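You operate a simulated robot arm through the tools that you are given. There is no shell and no other tool.

You run a simulated robot arm. Do the job below in one go: nothing can be reset, and whatever is moved stays where it is left.

## Task
Centre the bisque vase on the wheel, band it teal, then rinse the brush.
Fine: a closed line between the upper pencil lines; brush back, lid shut; leave both plates. Set down upright: bisque vase, thin brush.

It is judged by the outcome, as a careful person would: the job done as asked, and still so three seconds after it is handed in. It fails if anything else is knocked over, pushed out of place, dropped, spilled or broken. A push-on lid holds only when it is set on centred and level and pressed home; a screw cap is set on level and turned clockwise until tight.

## Robot
A 7-joint arm with a two-finger parallel gripper, fixed in place. Base frame: the origin is on the floor under the middle of its stand, x ahead of it, y to its left, z up; the work surface is at about z = 80. Readings come in cm, degrees, newtons and seconds.
It reaches about 137.2 cm from its shoulder. Its first joint turns from -149.0 to 149.0 degrees. Payload 3.43 kg.
The tool frame sits at the grasp point between the pads (the TCP): z along the fingers, y along the line on which they close. The tips reach 3 cm beyond it. Largest opening 9.4 cm; finger width 2.8, thickness 1; the body of the gripper, 5 by 9.6 cm, starts 5.5 cm behind the TCP.
Orientation is that of the tool frame in the base frame, as a unit quaternion [x, y, z, w]. With the fingers straight down and closing along the base's y, the tool's x points along the base's -x, its y along +y and its z along -z.

## Interface
- The arm moves only by the tool send_rows. Its argument "rows" is a list of rows, each a list of 3 entries, a list of its own where there are three numbers: the shift along the tool's x, y, z in m, then the turn, a rotation vector about the tool's x, y, z in degrees, then the finger opening in m, from 0 to 0.094. In form: [[[x, y, z], [rx, ry, rz], hand], ...]. A call has 1 to 20 rows; each row is the pose to reach, as a shift and turn from the pose commanded when the call began, along the tool's axes at that moment. A row lasts 0.2 s, in which the tool goes at most 5 cm and 8.6 degrees; a call with a longer step from one row to the next is refused whole, and so is a gripper value outside its range. A pose out of reach is approached as far as the arm can. The call stops where the force on the tool passes 60 N (or 10 N more than at its start, if that is more) or the arm is blocked; 0.2 s more then pass. The fingers move at their own pace (about 4.5 cm/s each) and stop on an object; they squeeze with about 35 N. The grip force told is the motor's: it shows also when the fingers shut on nothing. Time passes only in rows, and 0.2 s behind the last, so rows that repeat a pose let the fingers close. It gives the time, the measured TCP pose, the force on the tool (base axes), the opening and the grip force at its end, in the units of the frame above (readings bear some noise), with the torque about the TCP (base axes, N m) and any sound that the robot's microphone picked up.
- Cameras (640 x 400 px; columns grow to the right, rows downward): "scene" is fixed at [5.08, 50.09, 146.64]; the picture's right is [-0.04, -1.00, 0.00], its down [-0.55, 0.02, -0.83] and it looks along [0.83, -0.03, -0.55] (base axes); focal length 359 px, centre (320, 200). "wrist" rides on the gripper at [7.6, 1.4, -10.3] in the tool frame; the picture's right is [-0.18, 0.98, 0.00], its down [-0.75, -0.14, -0.64] and it looks along [-0.63, -0.12, 0.77] (tool axes); focal length 243 px, centre (320, 200).
- capture(camera): a new picture of that camera. The clock stands still meanwhile.
- pixel_to_xyz(camera, pixels): for up to 12 pixels [column, row] of the newest picture of that camera ("zoom" is the newest enlarged one), the place [x, y, z] in the base frame of the surface seen there, good to about 0.3 cm. The clock stands still meanwhile.
- inspect(camera, box): a new picture of the part [left, top, right, bottom] of that camera's present view, enlarged. The clock stands still meanwhile.
- sign_off(): hands the job in; it is judged then, once.

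Leave the gripper open and the arm clear of the work at the hand-in unless told otherwise.

The tools are called by a JSON object that holds its "method" and its "body". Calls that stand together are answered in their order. send_rows: Moves the arm, as the interface text tells. Its arguments: {"type":"object","properties":{"rows":{"type":"array"}},"required":["rows"]} The other tools are called the same way: capture (camera) takes a picture; pixel_to_xyz (camera, pixels) gives the place of the surface under pixels of a picture; inspect (camera, box) takes an enlarged picture of a part of a camera's view; sign_off () hands the job in.

At the start:

```text
time: 0.0
tool_pos: [90.32, 40.11, 117.58]
ee_rot: [0.0, 1.0, 0.0, 0.001]
contact_force: [-0.3, -0.2, -0.6]
wrist_torque: [0.02, -0.01, 0.0]
opening: 9.4
grip_force: 0.1
```

scene: 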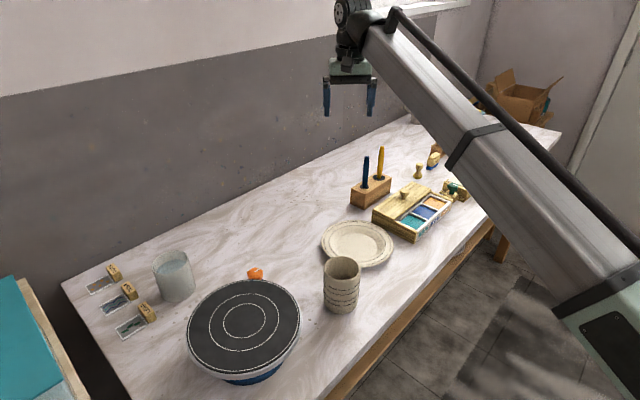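
wrist: 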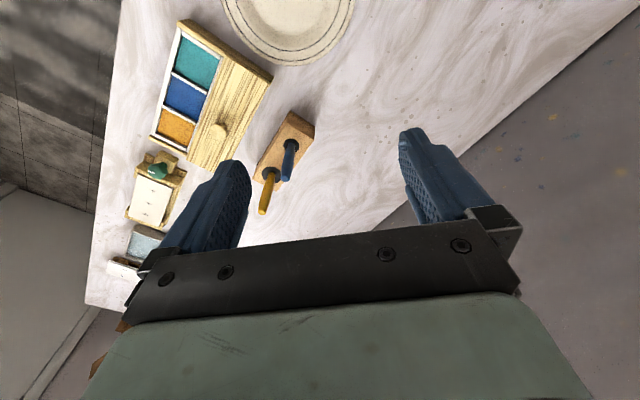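

I start by looking closely at the scene: the wheel (around 244,325), the vase (341,285), the brush stand (370,190), the paint box (412,210), and the items on the left (115,290).

{"method": "inspect", "body": {"camera": "scene", "box": [300, 130, 480, 250]}}

{"method": "inspect", "body": {"camera": "scene", "box": [170, 220, 400, 390]}}

{"method": "inspect", "body": {"camera": "scene", "box": [60, 230, 220, 350]}}

```text
3.33 times, centred on (390, 190) of scene
```

zoom: 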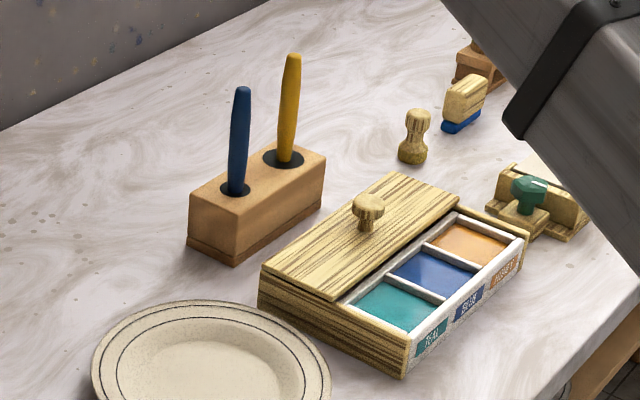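

```text
2.35 times, centred on (285, 305) of scene
```

zoom: 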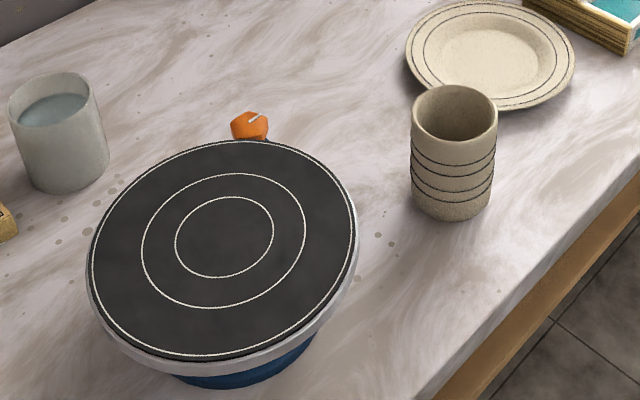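

```text
3.33 times, centred on (140, 290) of scene
```

zoom: 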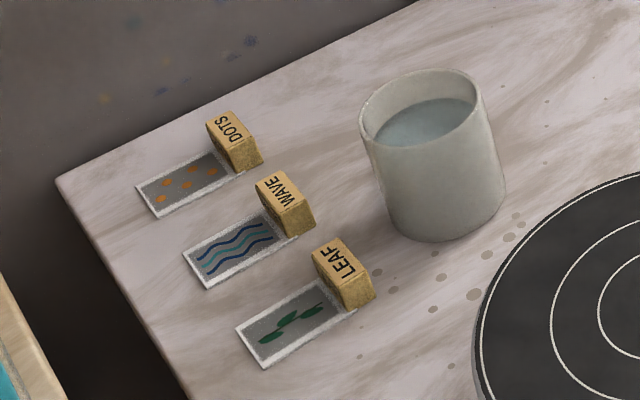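

The vase has four pencil lines, and the wheel has an orange knob at (255,274). Next I measure the key places in 3D.

{"method": "pixel_to_xyz", "body": {"camera": "scene", "pixels": [[244, 321], [188, 322], [299, 320], [247, 281], [240, 372], [255, 273], [341, 300], [341, 312], [327, 264], [358, 266], [342, 258], [342, 275]]}}

{"method": "pixel_to_xyz", "body": {"camera": "scene", "pixels": [[367, 158], [365, 185], [381, 148], [379, 177], [404, 193], [389, 207], [412, 222], [424, 213], [439, 203], [357, 243], [173, 262], [175, 300]]}}

{"method": "capture", "body": {"camera": "wrist"}}

```text
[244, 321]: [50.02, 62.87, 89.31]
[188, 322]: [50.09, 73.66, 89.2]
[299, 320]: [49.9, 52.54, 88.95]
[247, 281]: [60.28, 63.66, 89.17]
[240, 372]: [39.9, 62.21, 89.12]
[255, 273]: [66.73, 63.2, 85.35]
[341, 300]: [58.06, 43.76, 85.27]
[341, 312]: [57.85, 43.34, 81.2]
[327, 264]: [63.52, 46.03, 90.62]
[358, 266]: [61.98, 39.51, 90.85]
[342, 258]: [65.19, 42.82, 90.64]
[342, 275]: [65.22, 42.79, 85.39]
```

```text
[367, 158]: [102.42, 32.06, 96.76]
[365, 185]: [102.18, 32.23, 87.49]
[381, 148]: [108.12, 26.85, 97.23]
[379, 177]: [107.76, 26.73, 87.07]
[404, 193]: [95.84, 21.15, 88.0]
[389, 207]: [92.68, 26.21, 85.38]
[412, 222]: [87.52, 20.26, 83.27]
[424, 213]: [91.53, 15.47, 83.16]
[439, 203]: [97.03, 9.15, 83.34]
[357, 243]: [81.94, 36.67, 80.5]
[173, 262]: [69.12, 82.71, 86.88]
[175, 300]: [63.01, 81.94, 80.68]
```

```text
taken
```

wrist: 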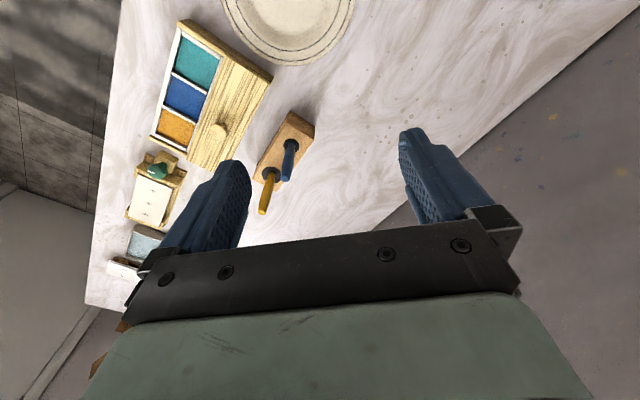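

Wheel centre is near (50, 63, 89.2), the vase near (61.5, 42.8). I enlarge the wrist view to see the items at its left and the paint box.

{"method": "inspect", "body": {"camera": "wrist", "box": [80, 130, 240, 300]}}

{"method": "inspect", "body": {"camera": "wrist", "box": [140, 0, 380, 220]}}

{"method": "inspect", "body": {"camera": "scene", "box": [310, 245, 380, 325]}}

{"method": "inspect", "body": {"camera": "scene", "box": [0, 250, 110, 400]}}

```text
2.35 times, centred on (160, 215) of wrist
```

zoom: 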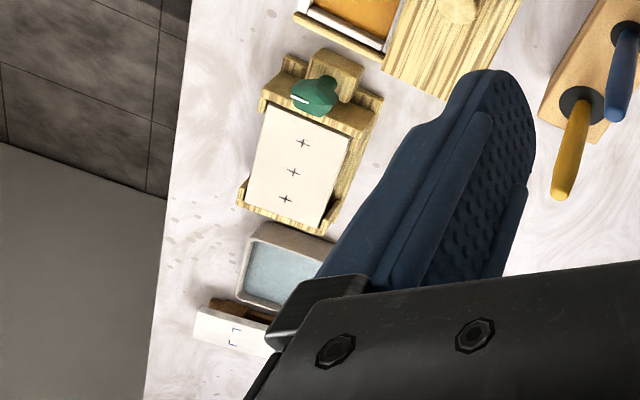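

```text
1.82 times, centred on (260, 110) of wrist
```

zoom: 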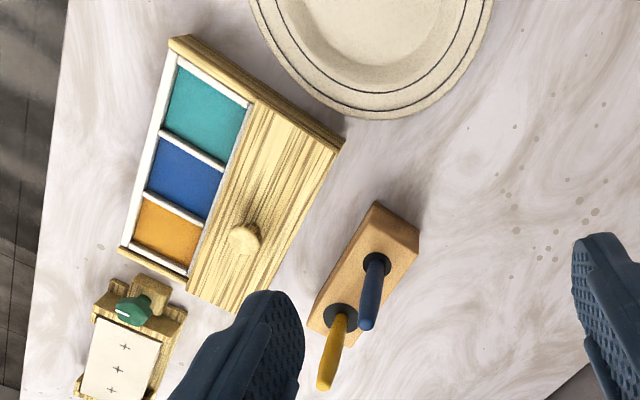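

```text
5.00 times, centred on (345, 285) of scene
```

zoom: 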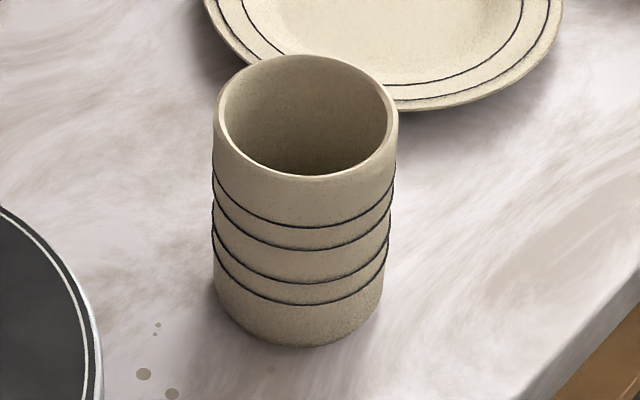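

```text
2.67 times, centred on (55, 325) of scene
```

zoom: 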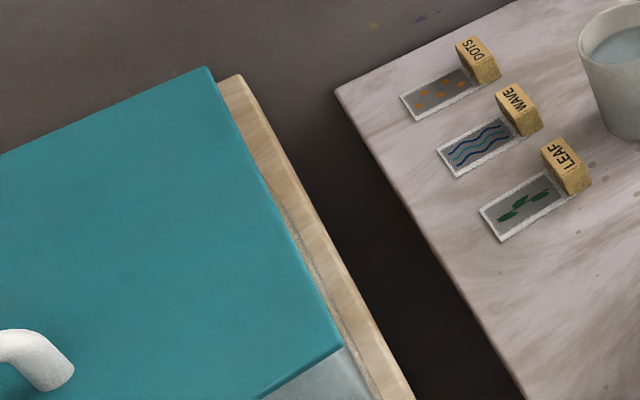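

The paint box is half covered by its lid, and the labels on its front are too small to read from here. I move the hand to above the front of the box for a close view.

{"method": "send_rows", "body": {"rows": [[[0.019, -0.029, 0.016], [0, 0, 0], 0.094], [[0.038, -0.058, 0.032], [0, 0, 0], 0.094], [[0.057, -0.087, 0.047], [0, 0, 0], 0.094], [[0.077, -0.116, 0.063], [0, 0, 0], 0.094], [[0.096, -0.145, 0.079], [0, 0, 0], 0.094], [[0.115, -0.174, 0.095], [0, 0, 0], 0.094], [[0.134, -0.203, 0.111], [0, 0, 0], 0.094], [[0.153, -0.231, 0.126], [0, 0, 0], 0.094]]}}

{"method": "capture", "body": {"camera": "wrist"}}

{"method": "capture", "body": {"camera": "scene"}}

```text
time: 1.8
tool_pos: [74.92, 16.94, 105.01]
ee_rot: [-0.001, 1.0, 0.0, 0.0]
contact_force: [0.0, -0.5, -0.3]
wrist_torque: [0.0, 0.02, -0.04]
opening: 9.42
grip_force: 0.0
```

```text
taken
```

wrist: 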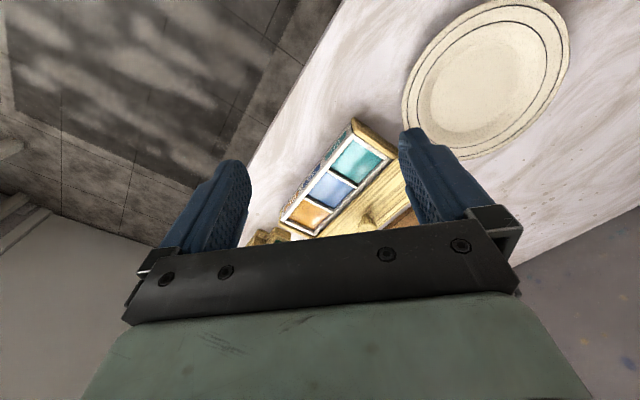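

```text
taken
```

scene: 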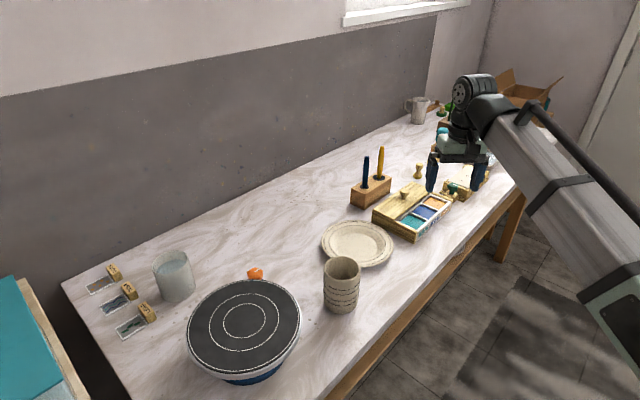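

The wrist picture is upside-down relative to my expectation: its top is nearer the base. I enlarge the far right of the bench now that the arm has left it.

{"method": "inspect", "body": {"camera": "scene", "box": [370, 80, 530, 190]}}

{"method": "send_rows", "body": {"rows": [[[-0.045, 0, 0.005], [0, 0, 0], 0.094], [[-0.09, 0.0, 0.01], [0, 0, 0], 0.094], [[-0.13, 0, 0.02], [0, 0, 0], 0.094], [[-0.17, 0, 0.03], [0, 0, 0], 0.094], [[-0.19, 0, 0.04], [0, 0, 0], 0.094]]}}

{"method": "capture", "body": {"camera": "wrist"}}

```text
3.64 times, centred on (450, 135) of scene
```

zoom: 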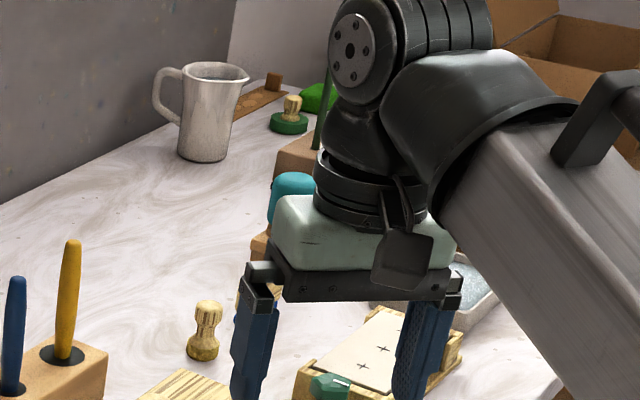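

```text
time: 3.0
tool_pos: [94.04, 16.96, 100.87]
ee_rot: [-0.001, 1.0, 0.0, 0.0]
contact_force: [-0.3, -0.4, 0.5]
wrist_torque: [0.02, -0.03, 0.0]
opening: 9.41
grip_force: 0.1
```

```text
taken
```

wrist: 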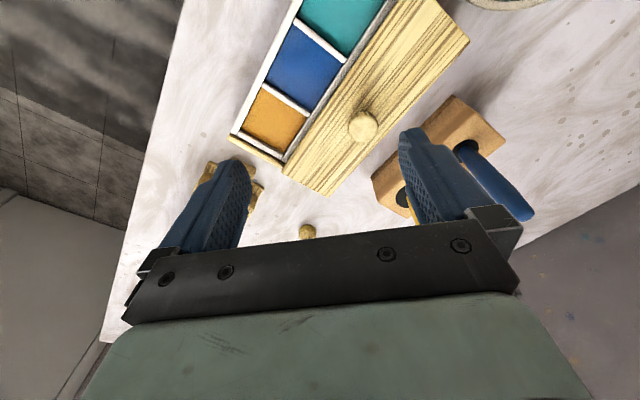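

Now the box is right below the camera. I enlarge it to understand how the lid sits and where the pans are.

{"method": "inspect", "body": {"camera": "wrist", "box": [220, 0, 480, 200]}}

{"method": "inspect", "body": {"camera": "scene", "box": [365, 175, 460, 245]}}

```text
2.00 times, centred on (350, 100) of wrist
```

zoom: 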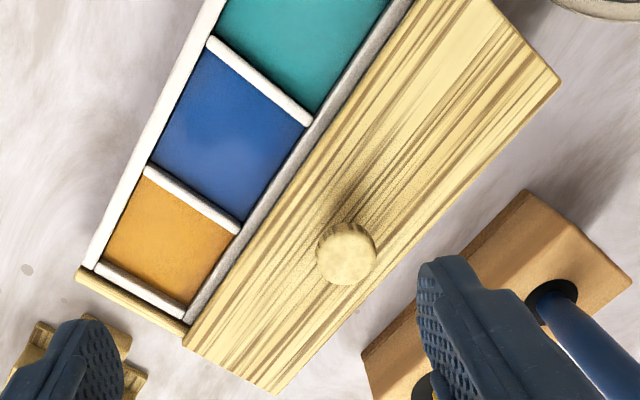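

```text
5.71 times, centred on (412, 210) of scene
```

zoom: 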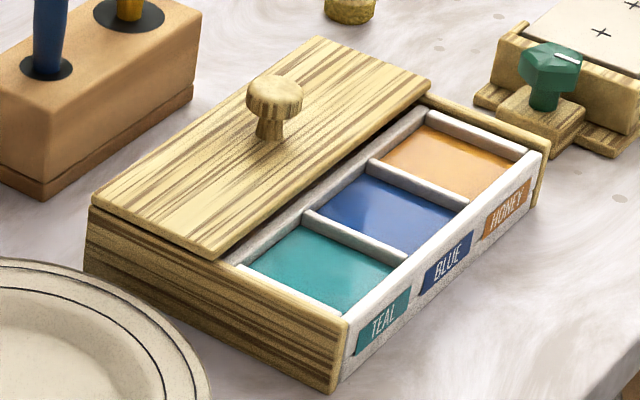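

The box reads TEAL, BLUE, HONEY from near end to far end, matching the pan colours. I measure lid corners, rim and pan heights in this enlarged picture.

{"method": "pixel_to_xyz", "body": {"camera": "zoom", "pixels": [[97, 197], [210, 250], [425, 85], [320, 42], [342, 315], [250, 272], [540, 150], [440, 100], [318, 270], [386, 200], [455, 160], [273, 88]]}}

{"method": "pixel_to_xyz", "body": {"camera": "wrist", "pixels": [[315, 35], [370, 5], [305, 65], [278, 118], [248, 130], [265, 148], [320, 185], [460, 45], [280, 170], [363, 127], [350, 60], [330, 130]]}}

```text
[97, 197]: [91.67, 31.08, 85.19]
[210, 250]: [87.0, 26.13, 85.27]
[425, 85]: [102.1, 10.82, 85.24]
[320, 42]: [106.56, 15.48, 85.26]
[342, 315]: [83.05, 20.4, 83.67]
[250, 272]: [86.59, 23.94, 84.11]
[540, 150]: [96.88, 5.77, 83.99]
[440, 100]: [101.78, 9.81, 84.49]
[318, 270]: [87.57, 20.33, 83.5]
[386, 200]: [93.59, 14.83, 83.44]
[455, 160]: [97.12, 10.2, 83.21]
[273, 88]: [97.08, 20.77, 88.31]
```

```text
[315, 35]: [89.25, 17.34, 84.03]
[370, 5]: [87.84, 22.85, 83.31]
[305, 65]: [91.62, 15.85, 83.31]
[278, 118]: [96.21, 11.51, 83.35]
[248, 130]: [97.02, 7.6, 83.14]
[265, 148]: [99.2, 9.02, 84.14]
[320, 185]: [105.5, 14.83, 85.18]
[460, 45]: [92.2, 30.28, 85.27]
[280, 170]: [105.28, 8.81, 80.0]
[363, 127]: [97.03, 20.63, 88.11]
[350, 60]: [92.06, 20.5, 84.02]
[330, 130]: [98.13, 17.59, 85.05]
```

The lid must slide about 6.9 cm toward the label side to cover the pans; its knob is at (97.05, 20.7, 88.3). Now I compare the two brushes at (367,172) and (380,163) to see which is thinner.

{"method": "inspect", "body": {"camera": "scene", "box": [345, 140, 400, 212]}}

{"method": "inspect", "body": {"camera": "wrist", "box": [360, 80, 560, 230]}}

```text
5.56 times, centred on (372, 176) of scene
```

zoom: 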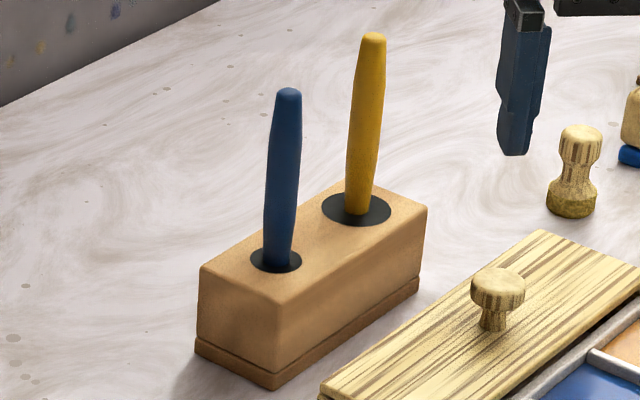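

```text
2.67 times, centred on (460, 155) of wrist
```

zoom: 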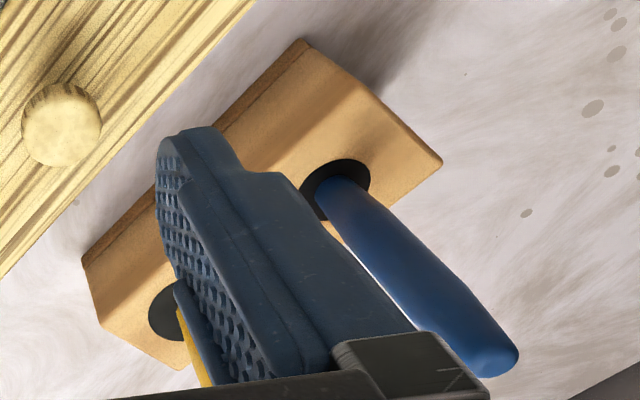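

The blue brush sits in the smaller hole and its handle is slimmer for its distance, so it is likely the thin one (I will check the bristles when it is out). Now I look at the wheel and its orange knob from above.

{"method": "send_rows", "body": {"rows": [[[0.0225, 0.0375, -0.005], [0, 0, 0], 0.094], [[0.045, 0.075, -0.01], [0, 0, 0], 0.094], [[0.0675, 0.1125, -0.015], [0, 0, 0], 0.094], [[0.09, 0.15, -0.02], [0, 0, 0], 0.094], [[0.1125, 0.1875, -0.02], [0, 0, 0], 0.094], [[0.135, 0.225, -0.02], [0, 0, 0], 0.094], [[0.1575, 0.2625, -0.02], [0, 0, 0], 0.094], [[0.18, 0.3, -0.02], [0, 0, 0], 0.094], [[0.2025, 0.3375, -0.02], [0, 0, 0], 0.094], [[0.225, 0.375, -0.02], [0, 0, 0], 0.094], [[0.2475, 0.4125, -0.02], [0, 0, 0], 0.094], [[0.27, 0.45, -0.02], [0, 0, 0], 0.094]]}}

{"method": "capture", "body": {"camera": "wrist"}}

```text
time: 5.6
tool_pos: [66.98, 61.85, 103.1]
ee_rot: [0.001, 1.0, 0.0, 0.0]
contact_force: [-0.4, 0.4, 0.1]
wrist_torque: [0.01, -0.04, -0.01]
opening: 9.39
grip_force: 0.0
```

```text
taken
```

wrist: 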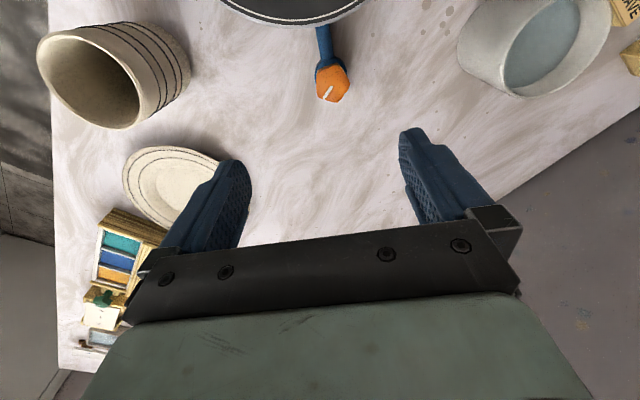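

{"method": "inspect", "body": {"camera": "wrist", "box": [250, 0, 410, 110]}}

{"method": "inspect", "body": {"camera": "wrist", "box": [20, 0, 220, 140]}}

{"method": "pixel_to_xyz", "body": {"camera": "wrist", "pixels": [[332, 85], [326, 45], [330, 65], [90, 40], [110, 128], [45, 75], [145, 40], [165, 45], [178, 45], [150, 85], [540, 50], [320, 20]]}}

```text
3.64 times, centred on (330, 55) of wrist
```

zoom: 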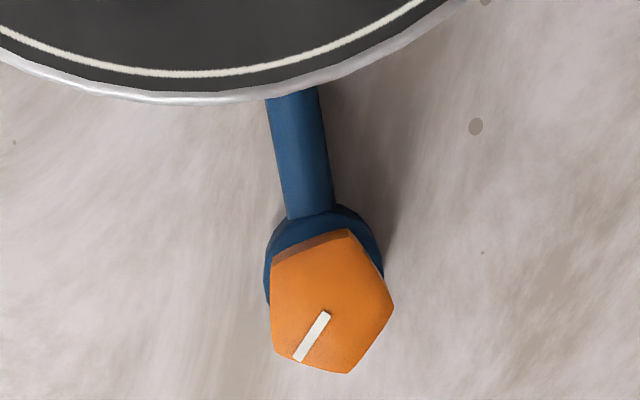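

```text
2.86 times, centred on (120, 70) of wrist
```

zoom: 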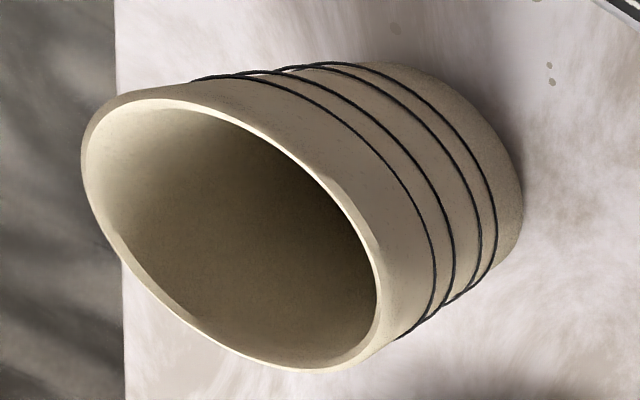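

```text
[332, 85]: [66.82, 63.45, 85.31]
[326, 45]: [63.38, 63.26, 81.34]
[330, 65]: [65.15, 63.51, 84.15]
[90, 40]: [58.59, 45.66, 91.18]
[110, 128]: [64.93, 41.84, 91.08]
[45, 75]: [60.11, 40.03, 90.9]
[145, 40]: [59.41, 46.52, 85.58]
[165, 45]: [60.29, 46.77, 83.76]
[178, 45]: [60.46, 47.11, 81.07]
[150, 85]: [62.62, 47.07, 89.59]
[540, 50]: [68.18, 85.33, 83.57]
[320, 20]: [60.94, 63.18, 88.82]
```

The orange knob is a five-sided knob with a white pointer on an arm from the wheel's foot – purpose unknown so far. Now I move above the vase at (61.5, 43) to measure it precisely.

{"method": "send_rows", "body": {"rows": [[[0.009, -0.047, -0.003], [0, 0, 0], 0.094], [[0.018, -0.094, -0.006], [0, 0, 0], 0.094], [[0.027, -0.141, -0.009], [0, 0, 0], 0.094], [[0.035, -0.1885, -0.012], [0, 0, 0], 0.094]]}}

{"method": "capture", "body": {"camera": "wrist"}}

```text
time: 6.6
tool_pos: [63.47, 43.15, 104.17]
ee_rot: [0.0, 1.0, 0.0, 0.0]
contact_force: [0.9, 0.2, -1.0]
wrist_torque: [-0.02, 0.0, -0.01]
opening: 9.41
grip_force: 0.1
```

```text
taken
```

wrist: 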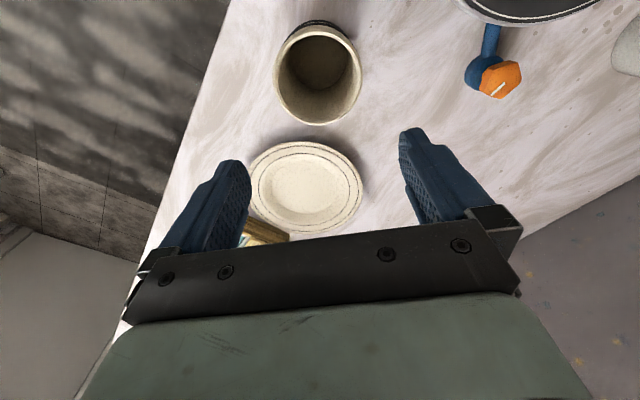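

The vase rim is clear at (318,72). I enlarge it and pick rim points all around.

{"method": "inspect", "body": {"camera": "wrist", "box": [250, 10, 390, 130]}}

```text
3.33 times, centred on (320, 70) of wrist
```

zoom: 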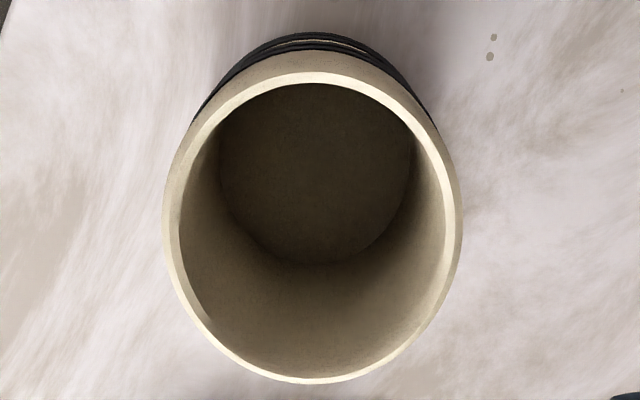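

I take points on the middle of the rim band, plus a few on the outside wall.

{"method": "pixel_to_xyz", "body": {"camera": "zoom", "pixels": [[310, 78], [170, 235], [453, 225], [315, 380], [212, 125], [410, 118], [218, 343], [425, 318], [290, 150], [360, 200], [310, 60], [310, 45]]}}

{"method": "inspect", "body": {"camera": "scene", "box": [320, 250, 365, 320]}}

```text
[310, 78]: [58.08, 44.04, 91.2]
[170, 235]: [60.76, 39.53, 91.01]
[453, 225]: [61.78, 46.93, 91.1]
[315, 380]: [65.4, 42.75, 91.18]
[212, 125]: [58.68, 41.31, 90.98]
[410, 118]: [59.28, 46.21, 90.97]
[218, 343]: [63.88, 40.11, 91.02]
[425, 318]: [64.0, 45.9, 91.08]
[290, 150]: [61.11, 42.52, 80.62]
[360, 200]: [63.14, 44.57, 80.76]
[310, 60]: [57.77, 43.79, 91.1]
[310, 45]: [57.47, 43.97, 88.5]
```

```text
5.71 times, centred on (342, 285) of scene
```

zoom: 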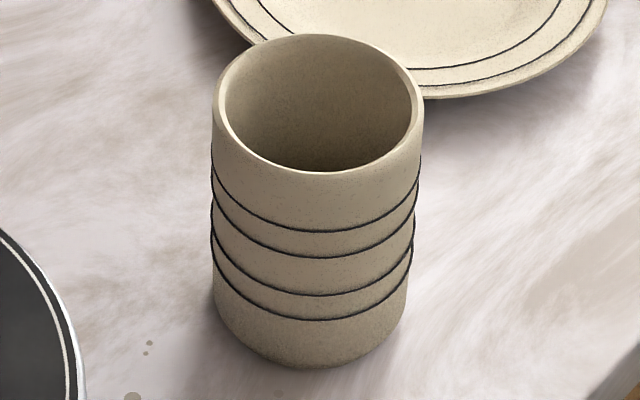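

The vase centre is about (61.7, 43.2), radius about 3.7, height 11.1. I measure heights of the four pencil lines on the front.

{"method": "pixel_to_xyz", "body": {"camera": "zoom", "pixels": [[317, 231], [317, 244], [317, 257], [317, 296], [317, 320], [317, 364], [317, 178], [317, 190], [317, 276], [317, 308]]}}

{"method": "pixel_to_xyz", "body": {"camera": "zoom", "pixels": [[317, 231], [317, 244], [317, 257], [317, 296], [317, 320], [317, 364], [317, 178], [317, 190], [317, 276], [317, 308]]}}

```text
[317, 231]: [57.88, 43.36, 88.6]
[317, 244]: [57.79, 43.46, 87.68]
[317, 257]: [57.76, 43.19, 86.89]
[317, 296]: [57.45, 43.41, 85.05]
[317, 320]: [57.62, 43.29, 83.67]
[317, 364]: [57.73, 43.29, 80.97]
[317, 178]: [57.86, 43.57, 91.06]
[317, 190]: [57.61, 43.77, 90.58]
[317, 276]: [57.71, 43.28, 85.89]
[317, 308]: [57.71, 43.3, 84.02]
```

```text
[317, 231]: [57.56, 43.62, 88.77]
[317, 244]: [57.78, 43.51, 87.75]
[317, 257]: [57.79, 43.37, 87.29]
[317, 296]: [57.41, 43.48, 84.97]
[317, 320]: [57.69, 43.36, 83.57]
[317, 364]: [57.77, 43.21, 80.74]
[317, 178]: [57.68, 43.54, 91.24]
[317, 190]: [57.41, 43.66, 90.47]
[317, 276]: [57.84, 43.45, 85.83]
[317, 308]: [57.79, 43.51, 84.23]
```

Upper pencil lines are at about 7.2 and 8.6 cm above the vase's foot (middle 7.9). Now I look straight at the wheel to find its exact centre.

{"method": "send_rows", "body": {"rows": [[[0.0225, 0.032, -0.003], [0, 0, 0], 0.094], [[0.045, 0.064, -0.007], [0, 0, 0], 0.094], [[0.0675, 0.095, -0.01], [0, 0, 0], 0.094], [[0.09, 0.127, -0.013], [0, 0, 0], 0.094], [[0.1125, 0.158, -0.017], [0, 0, 0], 0.094], [[0.135, 0.19, -0.02], [0, 0, 0], 0.094]]}}

{"method": "capture", "body": {"camera": "wrist"}}

```text
time: 8.0
tool_pos: [50.01, 62.09, 106.17]
ee_rot: [0.001, 1.0, 0.0, 0.0]
contact_force: [0.0, 1.2, 0.6]
wrist_torque: [0.03, 0.05, 0.01]
opening: 9.39
grip_force: 0.0
```

```text
taken
```

wrist: 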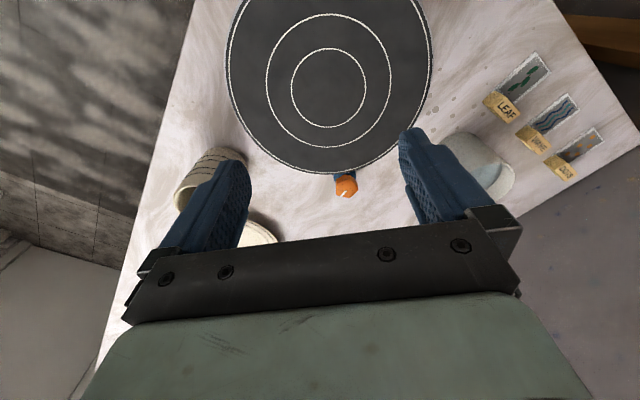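

The rings are clear, with the centre near (329,85). I sample points on the inner and middle rings.

{"method": "inspect", "body": {"camera": "wrist", "box": [215, 0, 445, 175]}}

```text
2.29 times, centred on (330, 88) of wrist
```

zoom: 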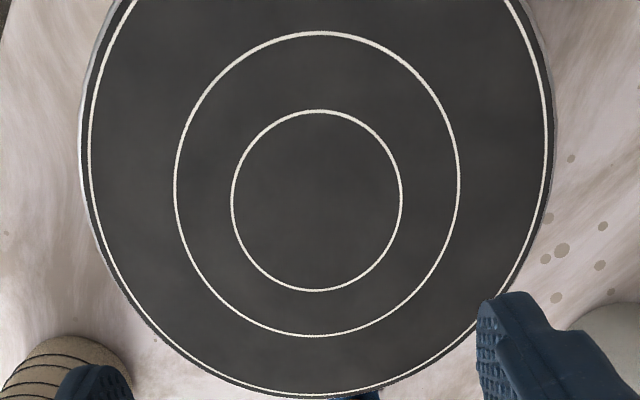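

{"method": "pixel_to_xyz", "body": {"camera": "zoom", "pixels": [[233, 200], [401, 200], [318, 111], [316, 290], [174, 190], [459, 190], [318, 33], [317, 336], [89, 150], [548, 150], [317, 394], [317, 200]]}}

{"method": "pixel_to_xyz", "body": {"camera": "zoom", "pixels": [[233, 200], [401, 200], [318, 111], [316, 290], [174, 190], [459, 190], [318, 33], [317, 336], [89, 150], [548, 150], [317, 394], [317, 200]]}}

{"method": "pixel_to_xyz", "body": {"camera": "zoom", "pixels": [[245, 150], [390, 150], [245, 255], [388, 255], [200, 100], [430, 100], [200, 270], [435, 270], [170, 340], [460, 340], [90, 190], [545, 190]]}}

```text
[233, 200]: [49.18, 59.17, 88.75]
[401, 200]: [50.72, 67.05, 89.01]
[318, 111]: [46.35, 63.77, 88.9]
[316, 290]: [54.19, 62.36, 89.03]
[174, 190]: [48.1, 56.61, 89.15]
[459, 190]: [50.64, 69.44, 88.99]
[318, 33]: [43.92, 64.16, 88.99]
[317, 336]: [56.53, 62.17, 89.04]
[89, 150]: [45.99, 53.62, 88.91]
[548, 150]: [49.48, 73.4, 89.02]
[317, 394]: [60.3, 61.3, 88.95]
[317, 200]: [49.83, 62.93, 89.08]
```

```text
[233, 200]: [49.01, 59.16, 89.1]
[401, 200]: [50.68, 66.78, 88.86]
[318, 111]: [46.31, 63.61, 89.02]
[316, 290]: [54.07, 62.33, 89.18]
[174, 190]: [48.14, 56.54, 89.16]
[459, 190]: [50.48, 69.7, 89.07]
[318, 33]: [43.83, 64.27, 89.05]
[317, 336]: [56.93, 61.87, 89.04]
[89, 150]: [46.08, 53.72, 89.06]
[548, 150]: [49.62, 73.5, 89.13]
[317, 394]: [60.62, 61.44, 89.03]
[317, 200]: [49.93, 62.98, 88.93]
```

```text
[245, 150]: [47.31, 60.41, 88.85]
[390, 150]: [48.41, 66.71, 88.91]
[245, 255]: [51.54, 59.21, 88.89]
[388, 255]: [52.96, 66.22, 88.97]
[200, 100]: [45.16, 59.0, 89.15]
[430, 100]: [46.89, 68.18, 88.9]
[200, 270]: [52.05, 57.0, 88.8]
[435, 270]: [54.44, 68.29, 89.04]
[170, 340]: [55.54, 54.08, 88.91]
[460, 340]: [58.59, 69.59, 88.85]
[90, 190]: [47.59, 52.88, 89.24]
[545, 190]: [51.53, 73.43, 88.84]
```

The wheel centre comes out at about (50.15, 63.05), top z = 89.0; the inner ring (radius 3.95) matches the vase's foot. I look closer at the knob and foot for any marking of its function.

{"method": "inspect", "body": {"camera": "wrist", "box": [315, 155, 375, 205]}}

{"method": "inspect", "body": {"camera": "scene", "box": [180, 255, 310, 390]}}

```text
8.00 times, centred on (345, 180) of wrist
```

zoom: 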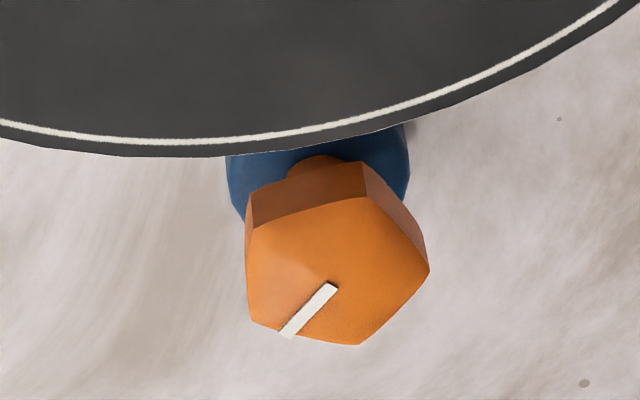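

```text
2.96 times, centred on (245, 322) of scene
```

zoom: 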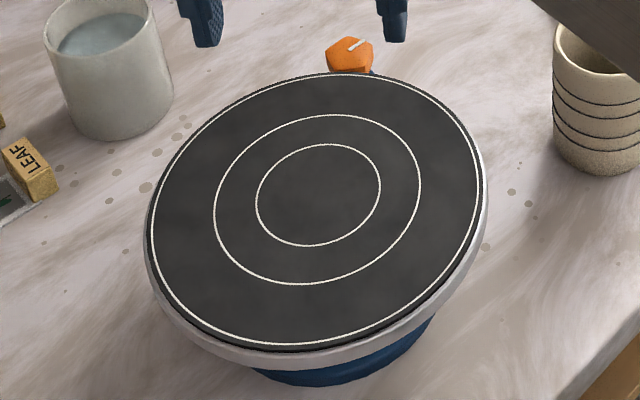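

No marking on the knob. I will test it carefully with the wheel still empty: move above it at (66.8, 63.4) first, then look.

{"method": "send_rows", "body": {"rows": [[[-0.034, 0.003, 0.012], [0, 0, 0], 0.094], [[-0.067, 0.006, 0.025], [0, 0, 0], 0.094], [[-0.1, 0.008, 0.037], [0, 0, 0], 0.094], [[-0.134, 0.011, 0.05], [0, 0, 0], 0.094], [[-0.168, 0.013, 0.062], [0, 0, 0], 0.094], [[-0.168, 0.013, 0.082], [0, 0, 0], 0.094], [[-0.168, 0.013, 0.102], [0, 0, 0], 0.094], [[-0.168, 0.013, 0.122], [0, 0, 0], 0.06], [[-0.168, 0.013, 0.142], [0, 0, 0], 0.06], [[-0.168, 0.013, 0.162], [0, 0, 0], 0.06], [[-0.168, 0.013, 0.182], [0, 0, 0], 0.06], [[-0.168, 0.013, 0.197], [0, 0, 0], 0.06]]}}

{"method": "capture", "body": {"camera": "wrist"}}

{"method": "capture", "body": {"camera": "scene"}}

```text
time: 10.6
tool_pos: [66.87, 63.34, 86.47]
ee_rot: [0.001, 1.0, 0.0, 0.0]
contact_force: [0.0, 0.5, 0.2]
wrist_torque: [0.0, 0.03, 0.0]
opening: 6.01
grip_force: 0.1
```

```text
taken
```

wrist: 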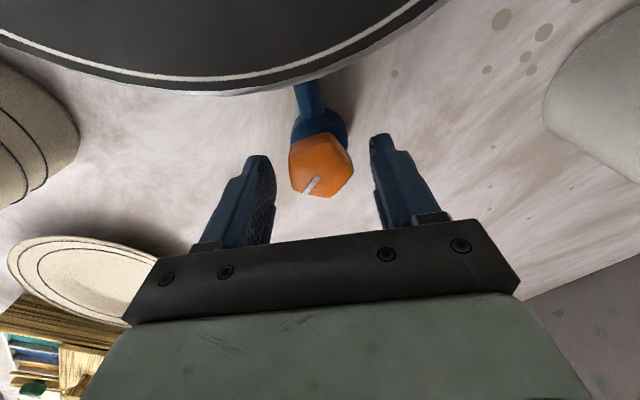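

```text
taken
```

scene: 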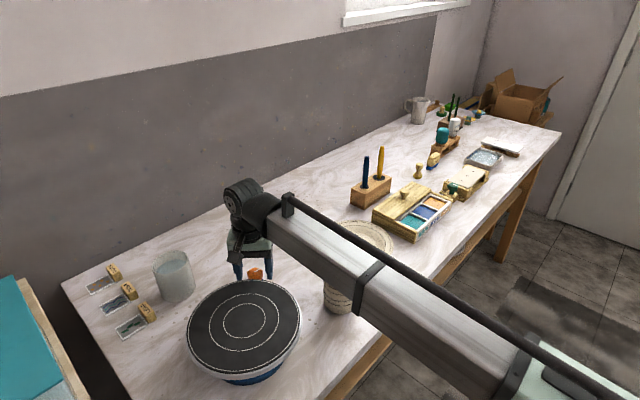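

The far end of the bench is now visible. I look at it for the other plate and anything relevant.

{"method": "inspect", "body": {"camera": "scene", "box": [400, 85, 560, 205]}}

{"method": "inspect", "body": {"camera": "scene", "box": [200, 170, 310, 300]}}

```text
3.33 times, centred on (480, 145) of scene
```

zoom: 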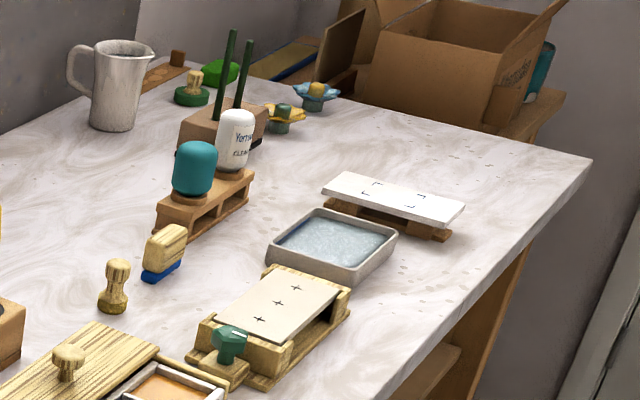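

```text
3.08 times, centred on (255, 235) of scene
```

zoom: 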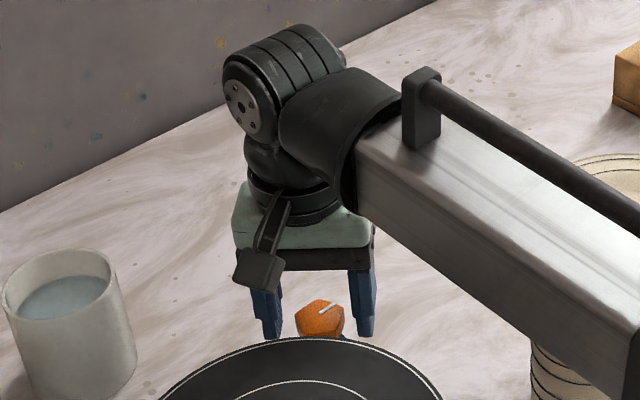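

Fingers straddle the orange knob. I close on it gently and check the fit before any turn.

{"method": "send_rows", "body": {"rows": [[[0, 0, 0], [0, 0, 0], 0.03], [[0, 0, 0], [0, 0, 0], 0.02], [[0, 0, 0], [0, 0, 0], 0.015], [[0, 0, 0], [0, 0, 0], 0.015], [[0, 0, 0], [0, 0, 0], 0.015]]}}

{"method": "capture", "body": {"camera": "wrist"}}

```text
time: 11.8
tool_pos: [66.81, 63.36, 86.31]
ee_rot: [0.0, 1.0, -0.001, 0.001]
contact_force: [-0.5, -6.5, -3.4]
wrist_torque: [-0.09, -0.15, -0.05]
opening: 3.75
grip_force: 44.8
```

```text
taken
```

wrist: 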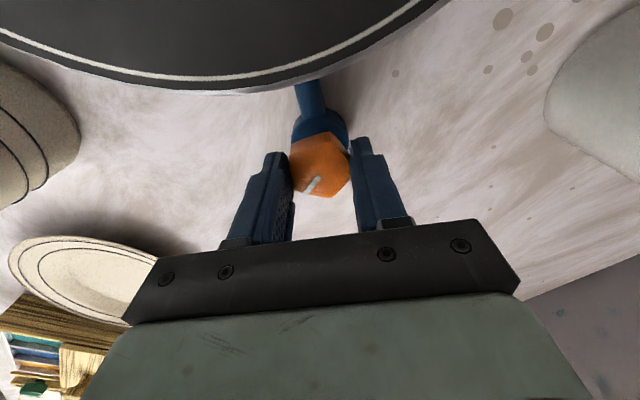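

The knob is gripped (3.75 cm wide). I try a small clockwise turn of 16 degrees and read torque and sound.

{"method": "send_rows", "body": {"rows": [[[0, 0, 0], [0, 0, 4], 0.015], [[0, 0, 0], [0, 0, 8], 0.015], [[0, 0, 0], [0, 0, 12], 0.015], [[0, 0, 0], [0, 0, 16], 0.015], [[0, 0, 0], [0, 0, 16], 0.015]]}}

{"method": "capture", "body": {"camera": "wrist"}}

```text
time: 13.0
tool_pos: [66.89, 63.29, 86.39]
ee_rot: [0.141, 0.99, -0.002, 0.0]
contact_force: [4.9, -14.9, -4.6]
wrist_torque: [0.04, 0.74, 0.02]
opening: 3.72
grip_force: 44.6
```

```text
taken
```

wrist: 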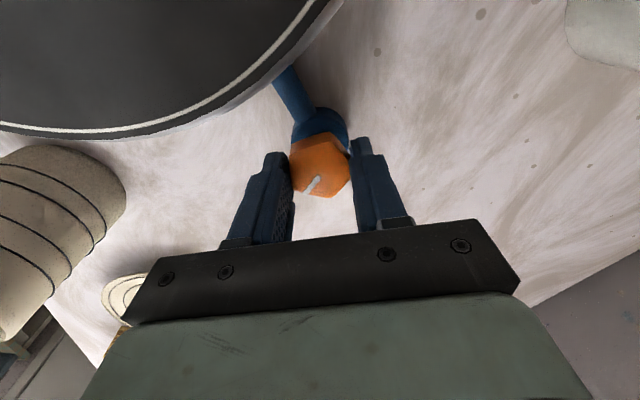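

The knob turned with the hand with almost no torque and no sound. I continue to about 50 degrees in total and watch.

{"method": "send_rows", "body": {"rows": [[[0, 0, 0], [0, 0, 6], 0.015], [[0, 0, 0], [0, 0, 12], 0.015], [[0, 0, 0], [0, 0, 18], 0.015], [[0, 0, 0], [0, 0, 24], 0.015], [[0, 0, 0], [0, 0, 30], 0.015], [[0, 0, 0], [0, 0, 36], 0.015], [[0, 0, 0], [0, 0, 36], 0.015]]}}

{"method": "capture", "body": {"camera": "wrist"}}

{"method": "inspect", "body": {"camera": "scene", "box": [170, 170, 310, 390]}}

```text
time: 14.6
tool_pos: [66.81, 63.19, 86.39]
ee_rot: [0.439, 0.898, -0.001, 0.0]
contact_force: [-0.8, -24.9, -17.5]
wrist_torque: [-0.11, 0.1, 0.02]
opening: 3.68
grip_force: 44.7
```

```text
taken
```

wrist: 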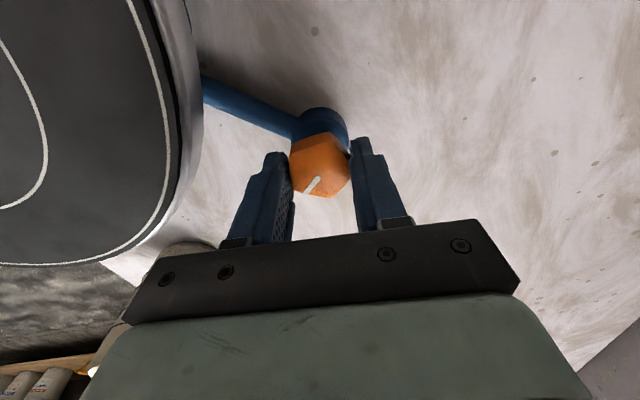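

```text
1.82 times, centred on (240, 280) of scene
```

zoom: 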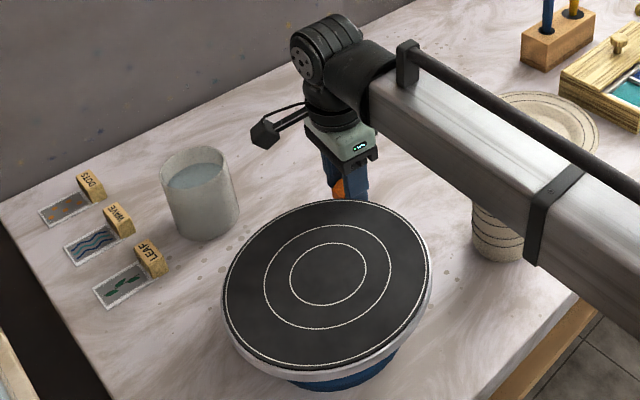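

No sound, and the side force has grown to 25 N because the knob's axis is a bit off my hand, so I will relax the grip. First I check if the wheel surface is moving by comparing two enlarged pictures.

{"method": "inspect", "body": {"camera": "scene", "box": [185, 275, 305, 385]}}

{"method": "send_rows", "body": {"rows": [[[0, 0, 0], [0, 0, 0], 0.045], [[0, 0, 0], [0, 0, 0], 0.05], [[0, 0, 0], [0, 0, 0], 0.05]]}}

{"method": "inspect", "body": {"camera": "scene", "box": [185, 275, 305, 385]}}

{"method": "capture", "body": {"camera": "wrist"}}

```text
3.64 times, centred on (245, 330) of scene
```

zoom: 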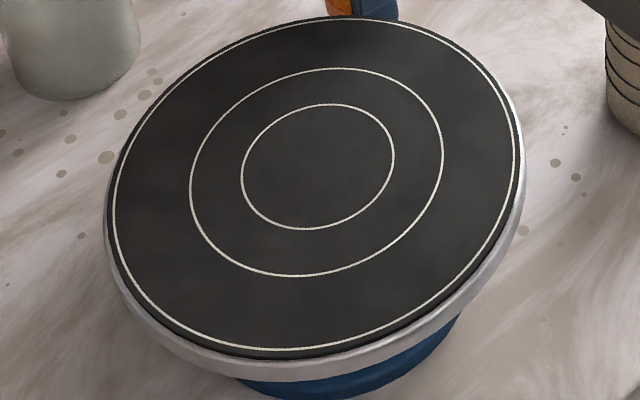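

```text
time: 15.4
tool_pos: [66.84, 63.34, 86.43]
ee_rot: [0.439, 0.899, -0.001, 0.001]
contact_force: [-0.6, -0.6, -1.1]
wrist_torque: [0.02, 0.0, 0.01]
opening: 4.98
grip_force: 0.0
```

```text
3.64 times, centred on (245, 330) of scene
```

zoom: 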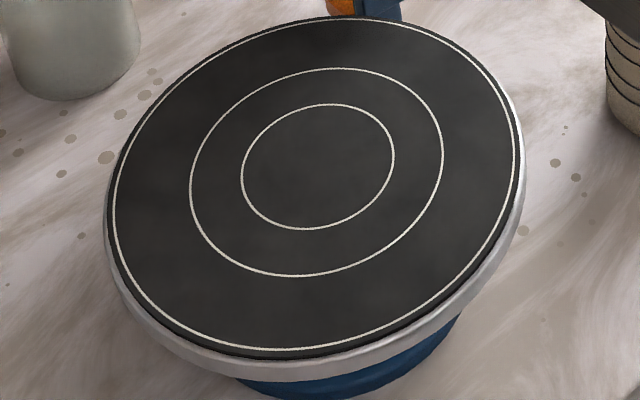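

```text
taken
```

wrist: 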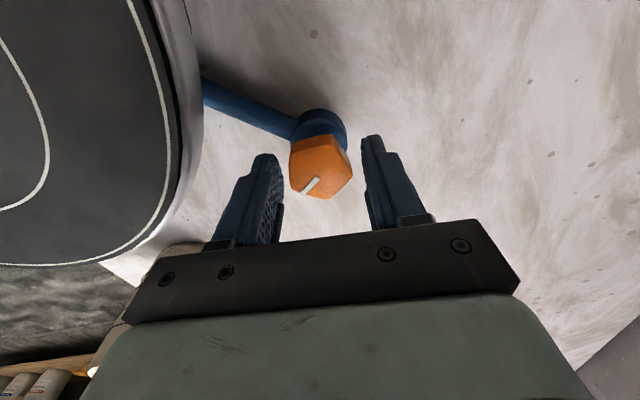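

The wheel is not spinning by itself. To see whether the knob drives the wheel or only brakes it, I take a very close look at one part of the chalk ring now, for comparison after turning the knob back.

{"method": "inspect", "body": {"camera": "scene", "box": [228, 335, 252, 350]}}

{"method": "inspect", "body": {"camera": "scene", "box": [190, 320, 230, 345]}}

```text
16.00 times, centred on (240, 342) of scene
```

zoom: 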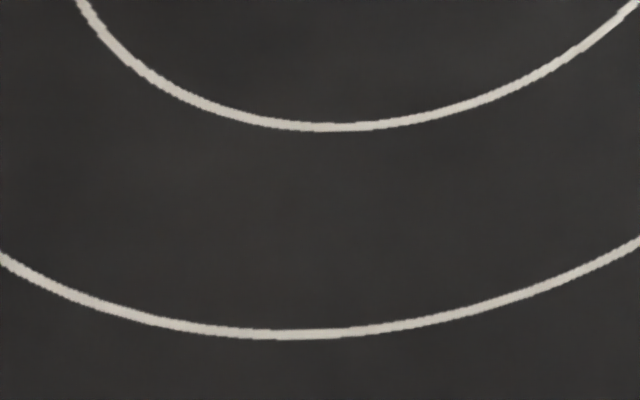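

```text
16.00 times, centred on (210, 332) of scene
```

zoom: 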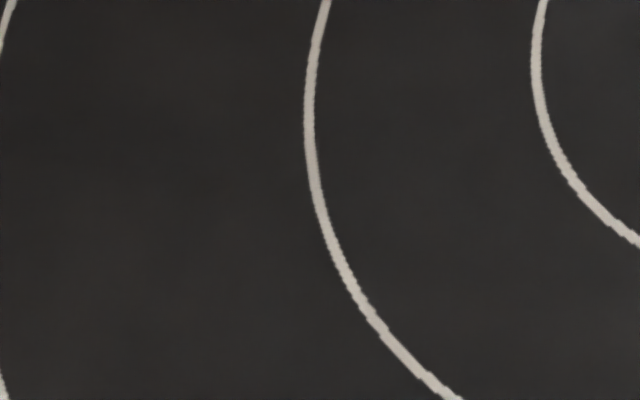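

The rings show no usable mark. I measure the knob's centre more precisely with the hand open around it.

{"method": "inspect", "body": {"camera": "wrist", "box": [260, 110, 390, 220]}}

```text
3.64 times, centred on (325, 165) of wrist
```

zoom: 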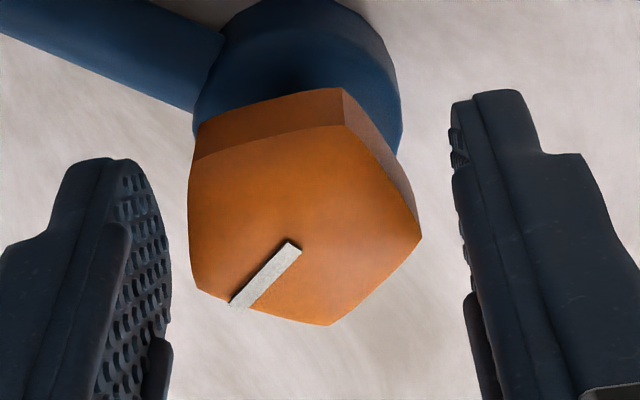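

{"method": "pixel_to_xyz", "body": {"camera": "zoom", "pixels": [[194, 168], [341, 128], [419, 238], [329, 321], [202, 286], [300, 232], [265, 275], [300, 110], [390, 190], [290, 30], [380, 120]]}}

{"method": "pixel_to_xyz", "body": {"camera": "zoom", "pixels": [[194, 168], [341, 128], [419, 238], [329, 321], [202, 286], [300, 232], [265, 275], [300, 110], [390, 190], [290, 30], [380, 120]]}}

```text
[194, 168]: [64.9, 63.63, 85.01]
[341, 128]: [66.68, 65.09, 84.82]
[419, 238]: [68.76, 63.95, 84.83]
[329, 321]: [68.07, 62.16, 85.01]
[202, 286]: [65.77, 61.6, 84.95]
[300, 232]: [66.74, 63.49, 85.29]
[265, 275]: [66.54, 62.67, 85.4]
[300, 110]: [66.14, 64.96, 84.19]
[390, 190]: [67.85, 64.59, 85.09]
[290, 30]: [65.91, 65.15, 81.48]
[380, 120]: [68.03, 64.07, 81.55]
```

```text
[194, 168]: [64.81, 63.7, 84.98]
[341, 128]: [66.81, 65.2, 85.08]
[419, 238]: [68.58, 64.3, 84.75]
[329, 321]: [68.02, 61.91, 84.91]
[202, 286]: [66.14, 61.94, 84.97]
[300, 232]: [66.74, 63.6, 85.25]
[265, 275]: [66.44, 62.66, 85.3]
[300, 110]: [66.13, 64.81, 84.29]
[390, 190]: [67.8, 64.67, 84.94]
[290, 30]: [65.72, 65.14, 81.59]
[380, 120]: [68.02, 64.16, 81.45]
```

The hand is centred on the knob's axis (66.85, 63.35). I grip again and turn further clockwise, up to another 48 degrees, watching for a stop.

{"method": "send_rows", "body": {"rows": [[[0, 0, 0], [0, 0, 0], 0.03], [[0, 0, 0], [0, 0, 0], 0.03], [[0, 0, 0], [0, 0, 6], 0.03], [[0, 0, 0], [0, 0, 12], 0.03], [[0, 0, 0], [0, 0, 18], 0.03], [[0, 0, 0], [0, 0, 24], 0.03], [[0, 0, 0], [0, 0, 30], 0.03], [[0, 0, 0], [0, 0, 36], 0.03], [[0, 0, 0], [0, 0, 42], 0.03], [[0, 0, 0], [0, 0, 48], 0.03], [[0, 0, 0], [0, 0, 48], 0.03]]}}

{"method": "capture", "body": {"camera": "wrist"}}

{"method": "inspect", "body": {"camera": "scene", "box": [185, 275, 305, 385]}}

```text
time: 17.8
tool_pos: [66.75, 63.44, 86.4]
ee_rot: [0.767, 0.642, 0.0, 0.0]
contact_force: [-0.7, 1.0, 2.5]
wrist_torque: [-0.09, 0.08, 0.82]
opening: 3.6
grip_force: 45.0
```

```text
taken
```

wrist: 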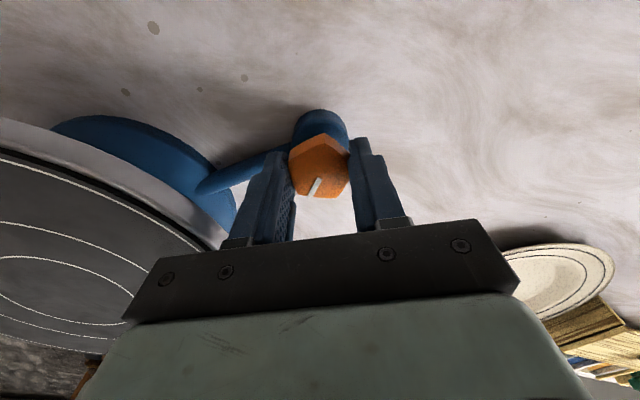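

```text
3.64 times, centred on (245, 330) of scene
```

zoom: 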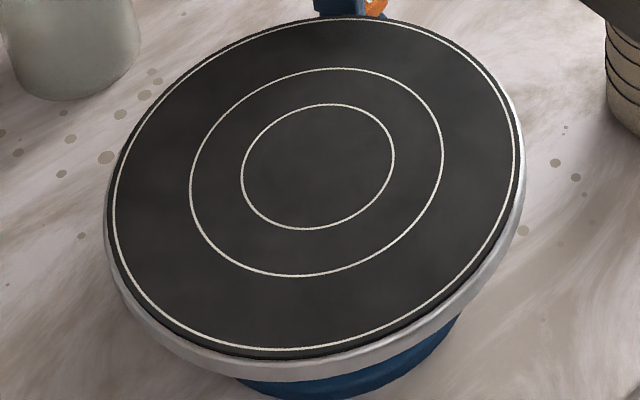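

A stop is felt now: 0.82 N·m and the knob slipped back relative to my fingers, so it has a clockwise end about 75-80° from where it began. The wheel did not move, so it is a brake-type knob rather than a drive. I release, rise, and turn the hand back.

{"method": "send_rows", "body": {"rows": [[[0, 0, 0], [0, 0, -4], 0.04], [[0, 0, 0], [0, 0, -4], 0.06], [[0, 0, 0], [0, 0, -4], 0.06], [[0, 0, -0.03], [0, 0, -4], 0.06], [[0, 0, -0.07], [0, 0, -8], 0.06], [[0, 0, -0.11], [0, 0, -16], 0.06], [[0, 0, -0.14], [0, 0, -24], 0.06], [[0, 0, -0.14], [0, 0, -32], 0.06], [[0, 0, -0.14], [0, 0, -40], 0.06], [[0, 0, -0.14], [0, 0, -48], 0.06], [[0, 0, -0.14], [0, 0, -56], 0.06], [[0, 0, -0.14], [0, 0, -64], 0.06], [[0, 0, -0.14], [0, 0, -72], 0.06], [[0, 0, -0.14], [0, 0, -80], 0.06], [[0, 0, -0.14], [0, 0, -88], 0.06], [[0, 0, -0.14], [0, 0, -96], 0.06], [[0, 0, -0.14], [0, 0, -100], 0.06]]}}

{"method": "capture", "body": {"camera": "wrist"}}

```text
time: 21.4
tool_pos: [66.8, 63.4, 100.42]
ee_rot: [-0.001, 1.0, 0.0, 0.0]
contact_force: [-0.2, -0.7, 0.5]
wrist_torque: [-0.04, 0.03, -0.02]
opening: 6.0
grip_force: 0.0
```

```text
taken
```

wrist: 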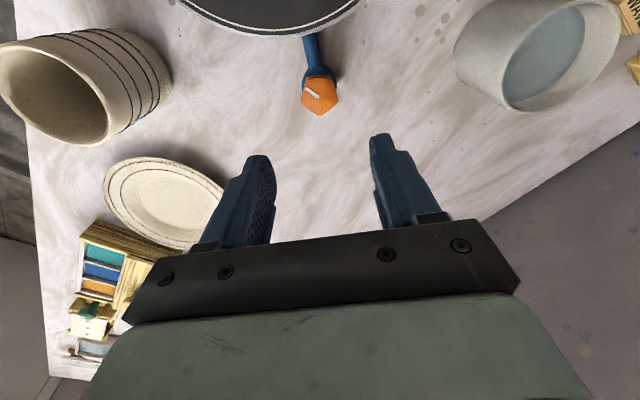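

{"method": "inspect", "body": {"camera": "wrist", "box": [280, 30, 360, 130]}}

```text
4.00 times, centred on (320, 80) of wrist
```

zoom: 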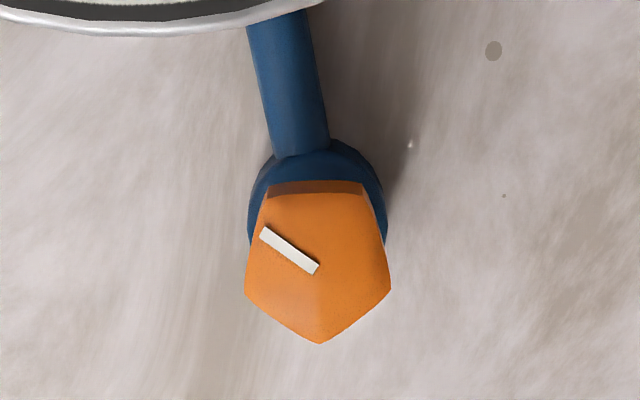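

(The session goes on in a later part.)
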